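You operate a simulated robot arm through the tools that you are given. There is no shell and no other tool. Be economical: measure what you need, move in short steps, check, and stop when the job is done.

You are at the controls of a simulated robot arm. One attempt, no reset.

## Task
Take the flask and leave it on the green plate on the top of the table.

It is judged by the outcome, as a careful person would: the job done as asked, and still so three seconds after it is handed in. It fails if anything else is knocked over, pushed out of place, dropped, spilled or broken.

## Robot
A 6-joint arm with a two-finger parallel gripper, fixed in place. Base frame: the origin is at the foot of the arm, x ahead of it, y to its left, z up; the work surface is at about z = 0. Readings come in mm, rad, newtons and seconds.
With the tool pointing down near the work surface it reaches from about 140 to 580 mm from the base axis. Its first joint turns from -1.152 to 1.152 rad. Payload 2.1 kg.
Tool frame: the origin (TCP) lies between the finger pads and is the grasp point; the fingertips stand 30 mm ahead of it; z points along the fingers, y is the line along which they close. The gripper opens to 94 mm. The fingers are 28 mm wide and 10 mm thick; the gripper's body (50 by 96 mm) begins 55 mm behind the TCP.
Orientation is that of the tool frame in the base frame, as a unit quaternion [x, y, z, w]. With the fingers straight down and closing along the base's y, the tool's x points along the base's -x, its y along +y and its z along -z.

## Interface
- The arm moves only by the tool jog_arm. Its argument "motion" is a list of rows, each a list of 7 numbers: the shift along the tool's x, y, z in units of 300 mm (1.0 is 300 mm), then the turn, a rotation vector about the tool's x, y, z in units of 120 degrees (1.0 is 120 degrees), then the opening in per cent of the stroke, from 0 (shut) to 100 (fully open). In form: [[tx, ty, tz, ax, ay, az, grip], ...]. A call has 1 to 20 rows; each row is the pose to reach, as a shift and turn from the pose commanded when the call began, along the tool's axes at that moment. A call with a number of a shift or a turn outside -1 to 1 is refused whole. Each row takes 0.2 s and may step no farther than 50 mm and 0.15 rad from the row before; otherwise, or with a gripper value out of range, the whole call is refused. A pose out of reach is approached as far as the arm can. The call stops where the force on the tool passes 40 N (or 10 N more than at its start, if that is more) or the arm is blocked; 0.2 s more then pass. The fingers move at their own pace (about 72 mm/s each) and stop on an object; they squeeze with about 21 N. The grip force told is the motor's: it shows also when the fingers shut on nothing. Time passes only in rows, and 0.2 s behind the last, so rows that repeat a pose let the fingers close. The reply holds the time, the measured pose of the TCP, the force on the tool along the base axes, the opening and the grip force, in the units named above and with some noise.
- Cameras (640 x 400 px; columns grow to the right, rows downward): "scene" is fixed at [33.8, -362.9, 474.7]; the picture's right is [0.92, -0.40, 0.00], its down [-0.26, -0.59, -0.76] and it looks along [0.31, 0.70, -0.65] (base axes); focal length 254 px, centre (320, 200). "wrist" rides on the gripper at [-37, 0, -58] in the tool frame; the picture's right is [0.00, -1.00, 0.00], its down [0.97, 0.00, -0.24] and it looks along [0.24, 0.00, 0.97] (tool axes); focal length 218 px, centre (320, 200). There is no depth. A picture from a camera that has moved, and an enlarged one, comes with that camera's place and axes in the base frame and with its lens.
- snapshot(camera): a new picture of that camera. No time passes.
- enlarge(camera, box): a new picture of the part [left, top, right, bottom] of that camera's present view, enlarged. No time passes.
- sign_off(): hands the job in; it is judged then, once.

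Go step by step. Nothing tells you positions but the pictures and the camera data: compare them with the known pose of the tool, close in by small moves and look again before you grip or let go. The budget is 90 turns and 42 pictures, counting those below and the enlarged ones. Unless the task says otherwise, let go and move clear before handing in, and close with one line.

The tools are called after "Call:" as a command line: name --pt "numbers of a row" for each row, then --argument value for the rest, lists and objects as JSON in quotes. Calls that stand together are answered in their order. jog_arm: Moves the arm, as the interface text tells. Its arguments: {"type":"object","properties":{"motion":{"type":"array"}},"required":["motion"]} The other tools are called the same way: snapshot (camera) takes a picture; enlarge (camera, box) takes an enlarged picture of a part of a camera's view; sign_off () hands the job in.

At the start:

```text
clock: 0.0
eef_pos: [220.5, 74.6, 286.7]
orientation: [-0.001, 1.0, 0.0, 0.001]
force: [0.1, -0.2, 1.1]
gripper_width: 94.1
gripper_force: 0.0
```

scene: 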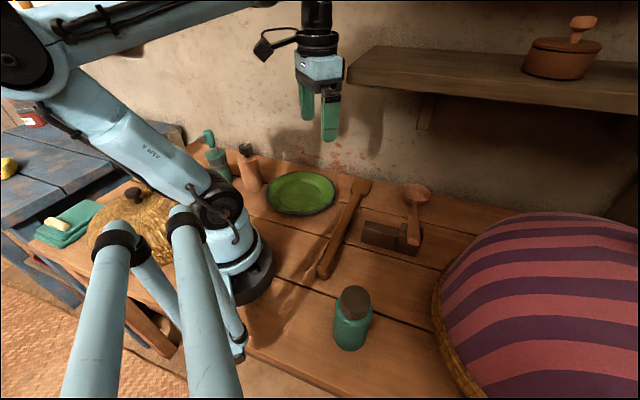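
wrist: 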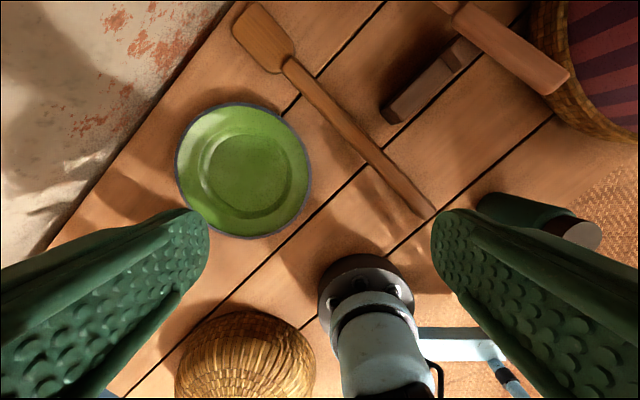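

I see a green corked vessel at the front of the table and a green plate near the back, plus small items behind the arm. I'll enlarge these to make sure which one is the flask.

Call:
enlarge --camera "scene" --box '[290, 260, 430, 370]'

Call:
enlarge --camera "scene" --box '[180, 120, 350, 226]'

```text
3.64 times, centred on (360, 315) of scene
camera zoom: at [33.8, -362.9, 474.7], right [0.92, -0.4, 0.0], down [-0.26, -0.59, -0.76], along [0.31, 0.7, -0.65], focal length 922 px, centre (174, -218)
```

zoom: 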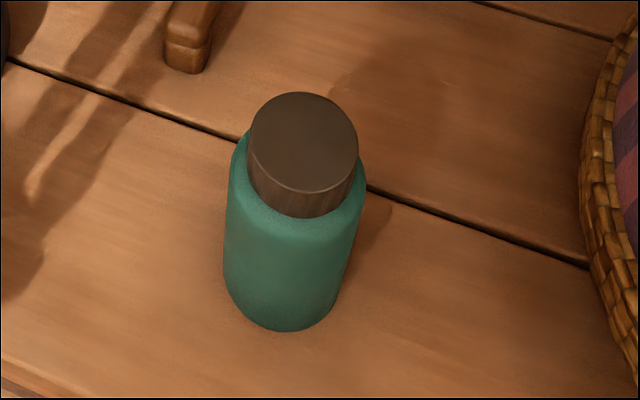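

```text
3.76 times, centred on (265, 173) of scene
camera zoom: at [33.8, -362.9, 474.7], right [0.92, -0.4, 0.0], down [-0.26, -0.59, -0.76], along [0.31, 0.7, -0.65], focal length 955 px, centre (527, 302)
```

zoom: 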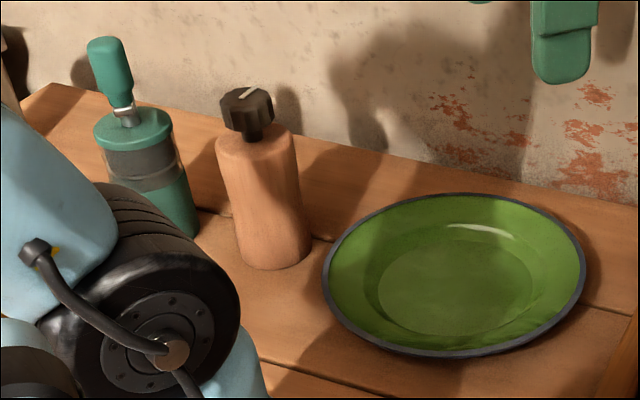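

The flask is the teal bottle with the brown cap, at about (163, -204) and about 113 mm tall. The plate's centre is at about (218, 190). I'll move above the flask first, staying high.

Call:
jog_arm --pt "0.027 -0.133 0.018 0 0 0 100" --pt "0.054 -0.266 0.035 0 0 0 100" --pt "0.081 -0.4 0.053 0 0 0 100" --pt "0.108 -0.532 0.07 0 0 0 100" --pt "0.135 -0.665 0.088 0 0 0 100" --pt "0.163 -0.8 0.105 0 0 0 100" --pt "0.19 -0.93 0.123 0 0 0 100" --pt "0.19 -0.93 0.123 0 0 0 100"

Call:
snapshot --camera "wrist"

Call:
snapshot --camera "scene"

```text
clock: 1.8
eef_pos: [164.5, -204.9, 249.6]
orientation: [-0.001, 1.0, 0.001, 0.001]
force: [-0.2, 0.2, -0.2]
gripper_width: 93.8
gripper_force: 0.2
```

```text
37 pictures are left
camera wrist: at [202.7, -206.6, 307.9], right [0.0, -1.0, 0.0], down [-0.97, 0.0, 0.24], along [-0.24, 0.0, -0.97], focal length 218 px, centre (320, 200)
```

wrist: 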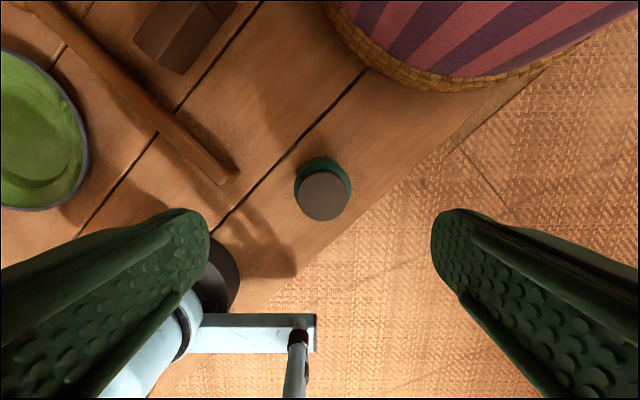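

```text
36 pictures are left
```

scene: 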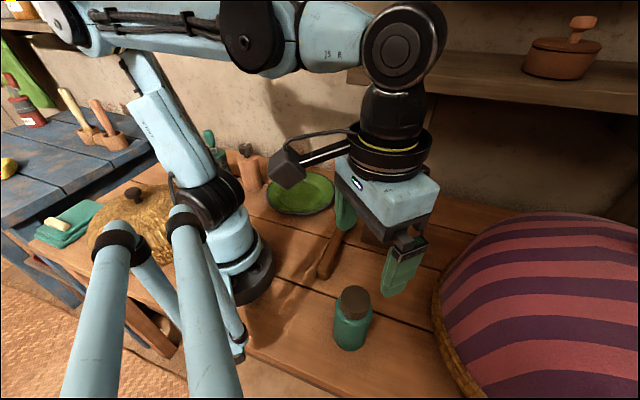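

The wrist view puts the flask at about (161, -209) with a height near 120 mm. I'll centre the gripper over it and come down to just above the cap, then look again.

Call:
jog_arm --pt "0.008 -0.0137 0.1 0 0 0 100" --pt "0.008 -0.0137 0.2 0 0 0 100" --pt "0.008 -0.0137 0.29 0 0 0 100" --pt "0.008 -0.0137 0.29 0 0 0 100"

Call:
snapshot --camera "wrist"

Call:
snapshot --camera "scene"

```text
clock: 2.8
eef_pos: [162.4, -208.2, 162.1]
orientation: [0.0, 1.0, 0.001, 0.0]
force: [0.1, -0.3, -0.6]
gripper_width: 94.0
gripper_force: 0.0
```

```text
35 pictures are left
camera wrist: at [200.3, -208.9, 220.0], right [0.0, -1.0, 0.0], down [-0.97, 0.0, 0.24], along [-0.24, 0.0, -0.97], focal length 218 px, centre (320, 200)
```

wrist: 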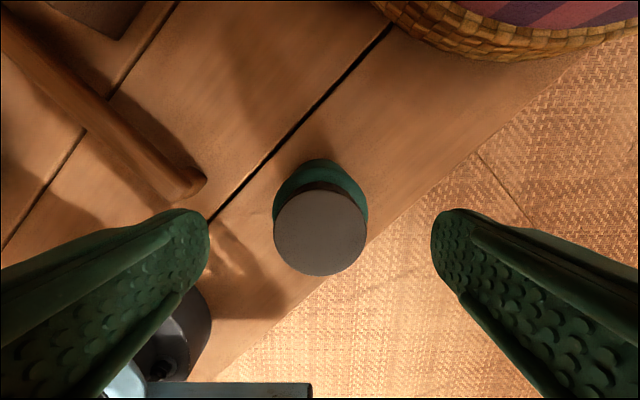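

```text
34 pictures are left
```

scene: 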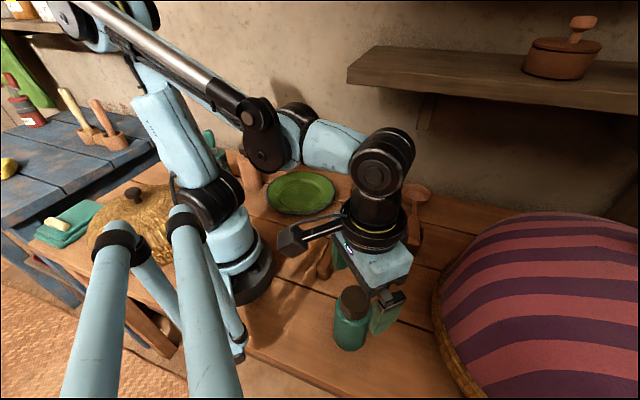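

The flask is centred between the fingers, within a few mm. I'll lower so the pads straddle the teal body, with the palm kept clear of the cap.

Call:
jog_arm --pt "0.006 -0.003 0.1 0 0 0 100" --pt "0.006 -0.003 0.2 0 0 0 100" --pt "0.006 -0.003 0.277 0 0 0 100" --pt "0.006 -0.003 0.277 0 0 0 100"

Call:
snapshot --camera "wrist"

Call:
enlarge --camera "scene" --box '[270, 210, 450, 370]'

```text
clock: 3.8
eef_pos: [160.2, -209.1, 79.8]
orientation: [0.0, 1.0, 0.001, 0.001]
force: [0.4, 0.9, -0.3]
gripper_width: 94.1
gripper_force: 0.0
```

```text
33 pictures are left
camera wrist: at [198.2, -210.1, 137.3], right [0.0, -1.0, 0.0], down [-0.97, 0.0, 0.24], along [-0.24, 0.0, -0.97], focal length 218 px, centre (320, 200)
```

wrist: 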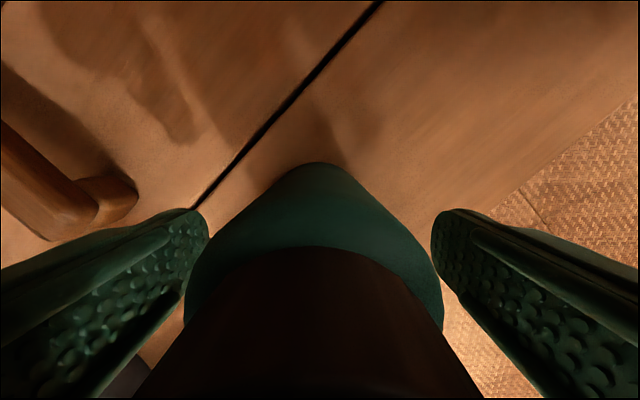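

```text
2.50 times, centred on (360, 290) of scene
camera zoom: at [33.8, -362.9, 474.7], right [0.92, -0.4, 0.0], down [-0.26, -0.59, -0.76], along [0.31, 0.7, -0.65], focal length 634 px, centre (220, -25)
```

zoom: 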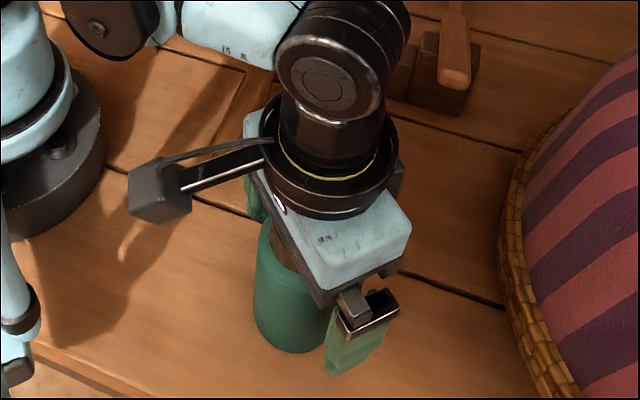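

The body is centred between the pads. I'll close now.

Call:
jog_arm --pt "0.004 0 0.01 0 0 0 100" --pt "0.004 0 0.01 0 0 0 60" --pt "0.004 0 0.01 0 0 0 30" --pt "0.004 0 0.01 0 0 0 30" --pt "0.004 0 0.01 0 0 0 30" --pt "0.004 0 0.01 0 0 0 30"

```text
clock: 5.2
eef_pos: [159.9, -208.4, 77.7]
orientation: [0.0, 1.0, 0.001, 0.001]
force: [0.5, 0.1, -0.8]
gripper_width: 57.0
gripper_force: 21.1
```

The fingers stopped at 57 mm with full grip force. I'll lift a little and check the hold.

Call:
jog_arm --pt "0 0 -0.05 0 0 0 20" --pt "0 0 -0.13 0 0 0 20" --pt "0 0 -0.23 0 0 0 20" --pt "0 0 -0.33 0 0 0 20" --pt "0 0 -0.33 0 0 0 20"

Call:
snapshot --camera "scene"

Call:
snapshot --camera "wrist"

```text
clock: 6.4
eef_pos: [158.6, -209.3, 175.8]
orientation: [0.0, 1.0, 0.001, 0.001]
force: [-0.3, -0.9, -0.6]
gripper_width: 57.0
gripper_force: 21.0
```

```text
31 pictures are left
```

scene: 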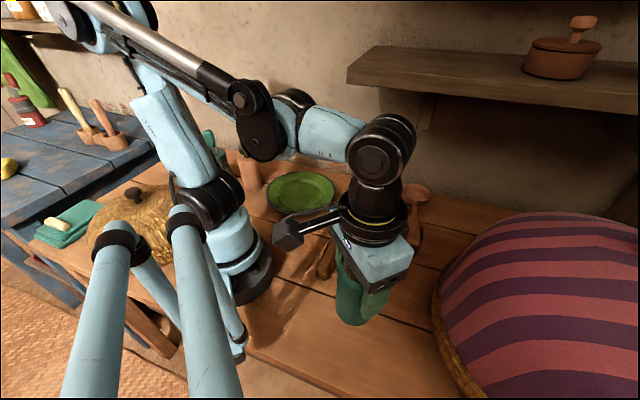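

```text
30 pictures are left
camera wrist: at [196.5, -209.8, 233.3], right [0.0, -1.0, 0.0], down [-0.97, 0.0, 0.24], along [-0.24, 0.0, -0.97], focal length 218 px, centre (320, 200)
```

wrist: 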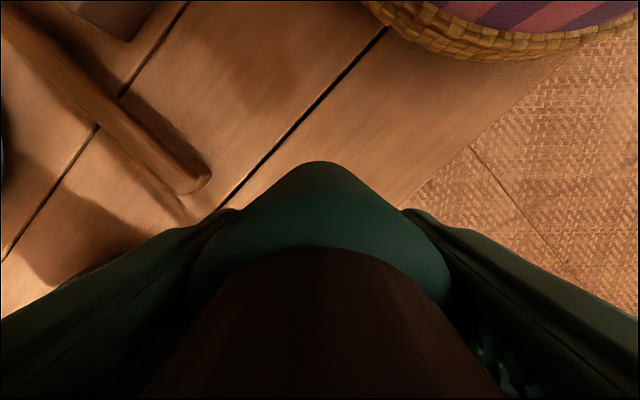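

The flask is held firmly and upright, about 98 mm above the table. I'll carry it across toward the plate, a bit higher.

Call:
jog_arm --pt "-0.01 0.03 -0.08 0 0 0 20" --pt "-0.025 0.15 -0.15 0 0 0 20" --pt "-0.045 0.28 -0.15 0 0 0 20" --pt "-0.065 0.41 -0.15 0 0 0 20" --pt "-0.09 0.54 -0.15 0 0 0 20" --pt "-0.115 0.67 -0.15 0 0 0 20" --pt "-0.14 0.78 -0.15 0 0 0 20" --pt "-0.16 0.87 -0.15 0 0 0 20" --pt "-0.16 0.87 -0.15 0 0 0 20"

Call:
snapshot --camera "scene"

Call:
snapshot --camera "wrist"

```text
clock: 8.4
eef_pos: [207.2, 52.0, 221.0]
orientation: [0.0, 1.0, 0.001, 0.0]
force: [-0.3, -0.1, -1.0]
gripper_width: 57.3
gripper_force: 20.2
```

```text
29 pictures are left
```

scene: 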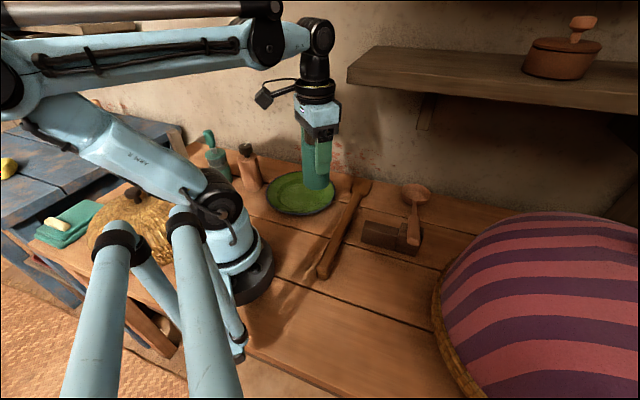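

```text
28 pictures are left
camera wrist: at [245.4, 51.5, 279.4], right [0.0, -1.0, 0.0], down [-0.97, 0.0, 0.24], along [-0.24, 0.0, -0.97], focal length 218 px, centre (320, 200)
```

wrist: 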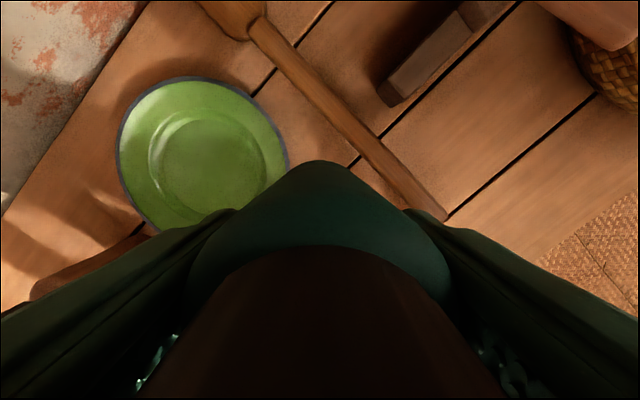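

The plate's centre computes to about (221, 190) from these views. I'll move over it at the same height and look again.

Call:
jog_arm --pt "-0.01 0.12 0 0 0 0 20" --pt "-0.025 0.25 0 0 0 0 20" --pt "-0.038 0.37 0 0 0 0 20" --pt "-0.045 0.46 0 0 0 0 20" --pt "-0.045 0.46 0 0 0 0 20"

Call:
enlarge --camera "scene" --box '[190, 60, 390, 240]'

Call:
snapshot --camera "wrist"

```text
clock: 9.6
eef_pos: [218.7, 190.2, 221.3]
orientation: [0.0, 1.0, 0.0, 0.002]
force: [-0.6, -0.3, -1.7]
gripper_width: 57.0
gripper_force: 21.1
```

```text
2.22 times, centred on (290, 150) of scene
camera zoom: at [33.8, -362.9, 474.7], right [0.92, -0.4, 0.0], down [-0.26, -0.59, -0.76], along [0.31, 0.7, -0.65], focal length 564 px, centre (387, 311)
```

zoom: 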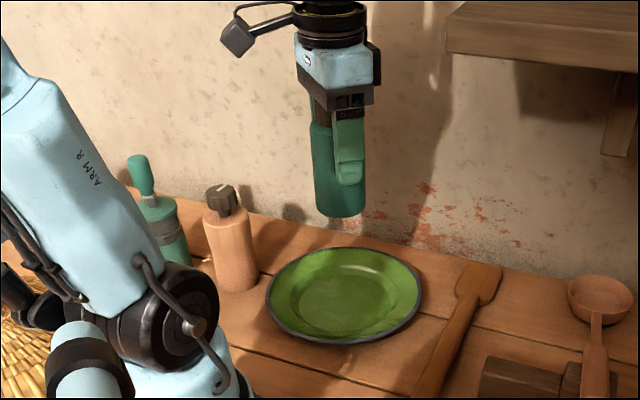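

```text
26 pictures are left
camera wrist: at [257.3, 189.6, 279.1], right [0.0, -1.0, 0.0], down [-0.97, 0.0, 0.24], along [-0.24, 0.0, -0.97], focal length 218 px, centre (320, 200)
```

wrist: 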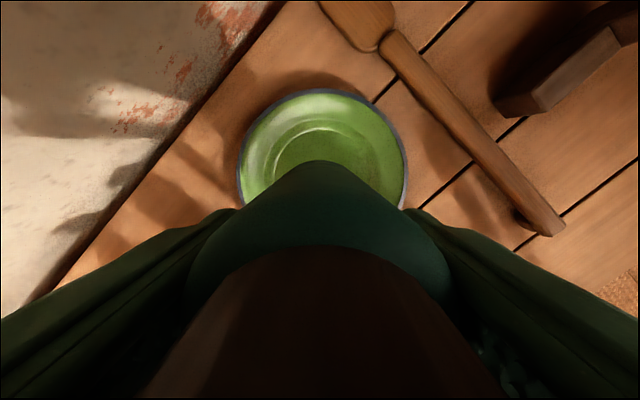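

The flask hangs over the plate, a couple of mm from its centre. I'll lower to about 15 mm above the plate and check.

Call:
jog_arm --pt "-0.008 0 0.12 0 0 0 20" --pt "-0.008 0 0.24 0 0 0 20" --pt "-0.008 0 0.34 0 0 0 20" --pt "-0.008 0 0.405 0 0 0 20" --pt "-0.008 0 0.405 0 0 0 20"

Call:
enlarge --camera "scene" --box '[210, 110, 390, 240]'

Call:
snapshot --camera "wrist"

```text
clock: 10.8
eef_pos: [223.0, 189.4, 99.6]
orientation: [0.001, 1.0, 0.001, 0.0]
force: [0.0, -0.7, -1.2]
gripper_width: 57.3
gripper_force: 21.1
```

```text
3.08 times, centred on (300, 175) of scene
camera zoom: at [33.8, -362.9, 474.7], right [0.92, -0.4, 0.0], down [-0.26, -0.59, -0.76], along [0.31, 0.7, -0.65], focal length 780 px, centre (382, 277)
```

zoom: 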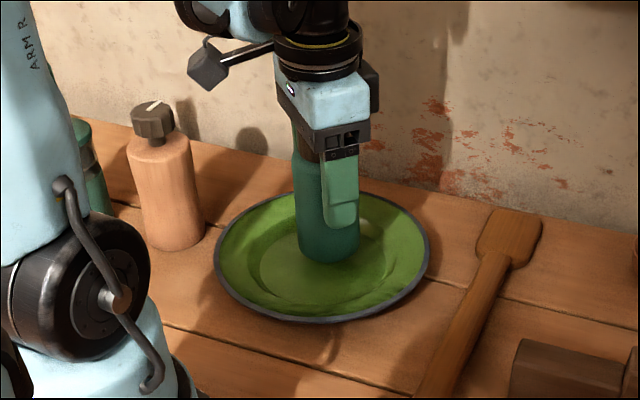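

```text
24 pictures are left
camera wrist: at [261.4, 189.9, 157.7], right [0.0, -1.0, 0.0], down [-0.97, 0.0, 0.24], along [-0.24, 0.0, -0.97], focal length 218 px, centre (320, 200)
```

wrist: 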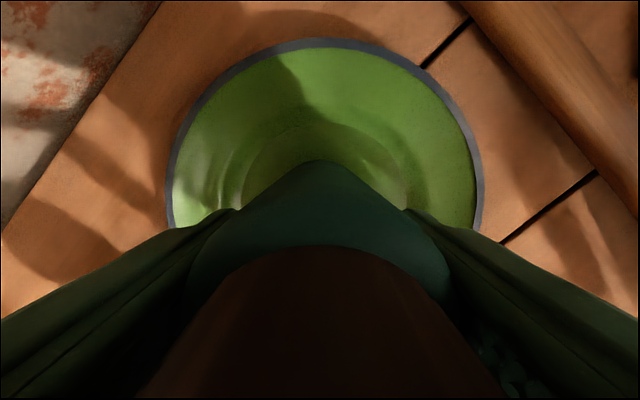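

The flask is over the flat of the plate, slightly toward the wall side. I'll shift about 5 mm in −y and lower carefully in small steps.

Call:
jog_arm --pt "0.006 -0.018 0.0 0 0 0 20" --pt "0.006 -0.018 0.02 0 0 0 20" --pt "0.006 -0.018 0.035 0 0 0 20" --pt "0.006 -0.018 0.04 0 0 0 20"

Call:
enlarge --camera "scene" --box '[250, 150, 350, 230]'

```text
clock: 11.8
eef_pos: [220.4, 183.4, 86.1]
orientation: [0.0, 1.0, 0.0, 0.001]
force: [-0.2, 0.3, -2.0]
gripper_width: 57.1
gripper_force: 21.4
```

```text
5.00 times, centred on (300, 190) of scene
camera zoom: at [33.8, -362.9, 474.7], right [0.92, -0.4, 0.0], down [-0.26, -0.59, -0.76], along [0.31, 0.7, -0.65], focal length 1268 px, centre (420, 250)
```

zoom: 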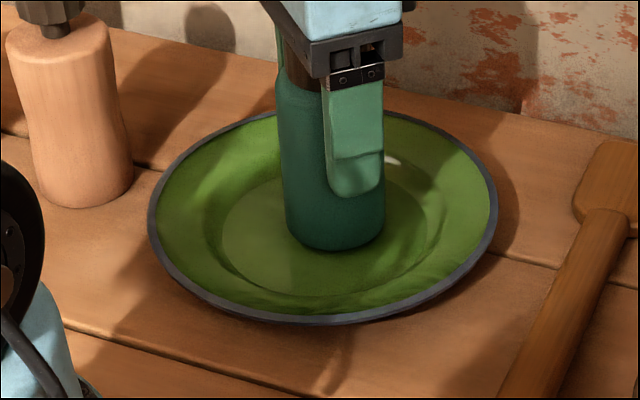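

Well placed, and only a few mm remain. I'll lower 1 mm at a time until the force rises.

Call:
jog_arm --pt "0 0 0.0033 0 0 0 20" --pt "0 0 0.0067 0 0 0 20" --pt "0 0 0.01 0 0 0 20"

```text
clock: 12.6
eef_pos: [221.0, 184.7, 84.8]
orientation: [0.0, 1.0, 0.001, 0.002]
force: [0.5, -1.0, -1.2]
gripper_width: 57.1
gripper_force: 20.8
```

Call:
jog_arm --pt "0 0 0.0033 0 0 0 20" --pt "0 0 0.0067 0 0 0 20"

```text
clock: 13.2
eef_pos: [220.7, 183.2, 81.4]
orientation: [0.001, 1.0, 0.001, 0.001]
force: [0.1, 0.3, -1.5]
gripper_width: 56.9
gripper_force: 20.8
```

No contact yet, so I'll keep lowering in 1 mm steps.

Call:
jog_arm --pt "0 0 0.0033 0 0 0 20" --pt "0 0 0.0033 0 0 0 20"

Call:
enlarge --camera "scene" --box '[280, 170, 340, 218]'

```text
clock: 13.8
eef_pos: [221.2, 185.4, 80.3]
orientation: [0.0, 1.0, 0.001, 0.001]
force: [-0.4, -0.7, 13.5]
gripper_width: 56.8
gripper_force: 21.4
```

```text
8.33 times, centred on (310, 194) of scene
camera zoom: at [33.8, -363.0, 474.7], right [0.92, -0.4, 0.0], down [-0.26, -0.59, -0.76], along [0.31, 0.7, -0.65], focal length 2113 px, centre (403, 250)
```

zoom: 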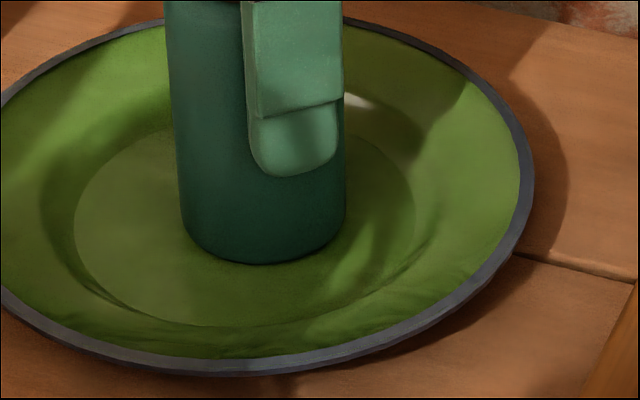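

The upward force of 13.5 N shows the flask resting on the plate. I'll ease off slightly and open the fingers.

Call:
jog_arm --pt "0 0 -0.0015 0 0 0 20" --pt "0 0 -0.0015 0 0 0 64" --pt "0 0 -0.0015 0 0 0 75" --pt "0 0 -0.0015 0 0 0 100" --pt "0 0 -0.0015 0 0 0 100" --pt "0 0 -0.0015 0 0 0 100"

Call:
enlarge --camera "scene" --box '[230, 110, 370, 222]'

```text
clock: 15.2
eef_pos: [222.2, 184.2, 81.2]
orientation: [0.0, 1.0, 0.001, 0.001]
force: [-0.1, 0.0, 0.0]
gripper_width: 94.1
gripper_force: 0.1
```

```text
3.57 times, centred on (300, 166) of scene
camera zoom: at [33.8, -362.9, 474.7], right [0.92, -0.4, 0.0], down [-0.26, -0.59, -0.76], along [0.31, 0.7, -0.65], focal length 906 px, centre (391, 321)
```

zoom: 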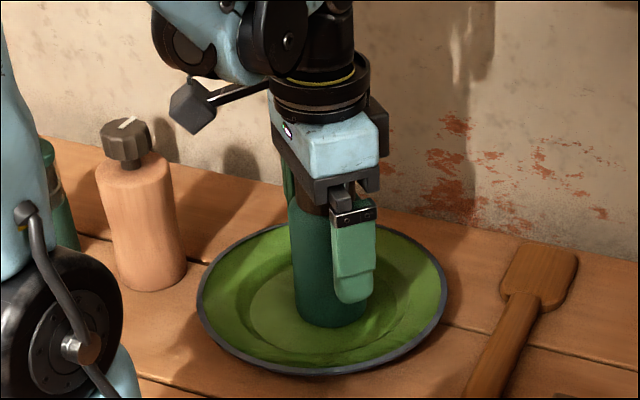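

The flask stands free on the plate. I'll rise straight up.

Call:
jog_arm --pt "0 0 -0.05 0 0 0 100" --pt "0 0 -0.15 0 0 0 100" --pt "0 0 -0.28 0 0 0 100" --pt "0 0 -0.42 0 0 0 100" --pt "0 0 -0.55 0 0 0 100" --pt "0 0 -0.55 0 0 0 100"

Call:
snapshot --camera "scene"

Call:
snapshot --camera "wrist"

```text
clock: 16.6
eef_pos: [220.7, 183.8, 246.9]
orientation: [0.0, 1.0, 0.001, 0.0]
force: [0.1, 0.3, 0.0]
gripper_width: 94.3
gripper_force: 0.0
```

```text
20 pictures are left
```

scene: 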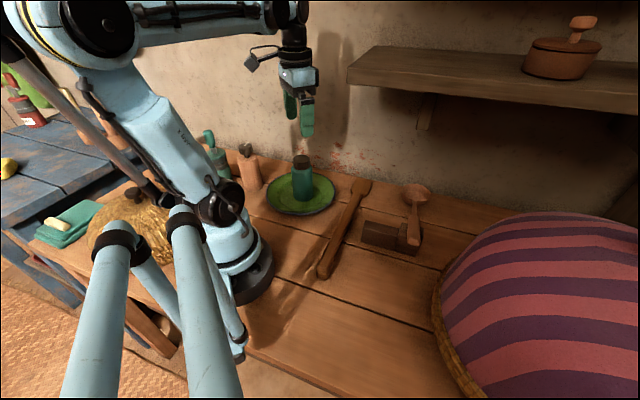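

```text
19 pictures are left
camera wrist: at [258.2, 183.4, 305.8], right [0.0, -1.0, 0.0], down [-0.97, 0.0, 0.24], along [-0.24, 0.0, -0.97], focal length 218 px, centre (320, 200)
```

wrist: 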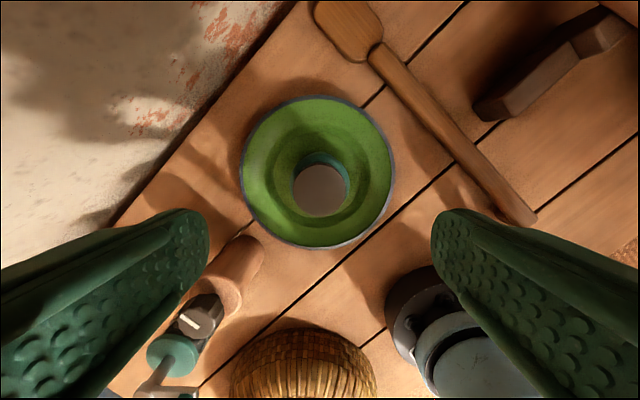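

The flask stands upright in the middle of the green plate, the gripper is clear and nothing else has moved. I'm handing in the job.

Call:
sign_off

```text
The job is handed in.
```

The flask is standing upright on the green plate, the gripper is clear of it, and nothing else on the table was disturbed.
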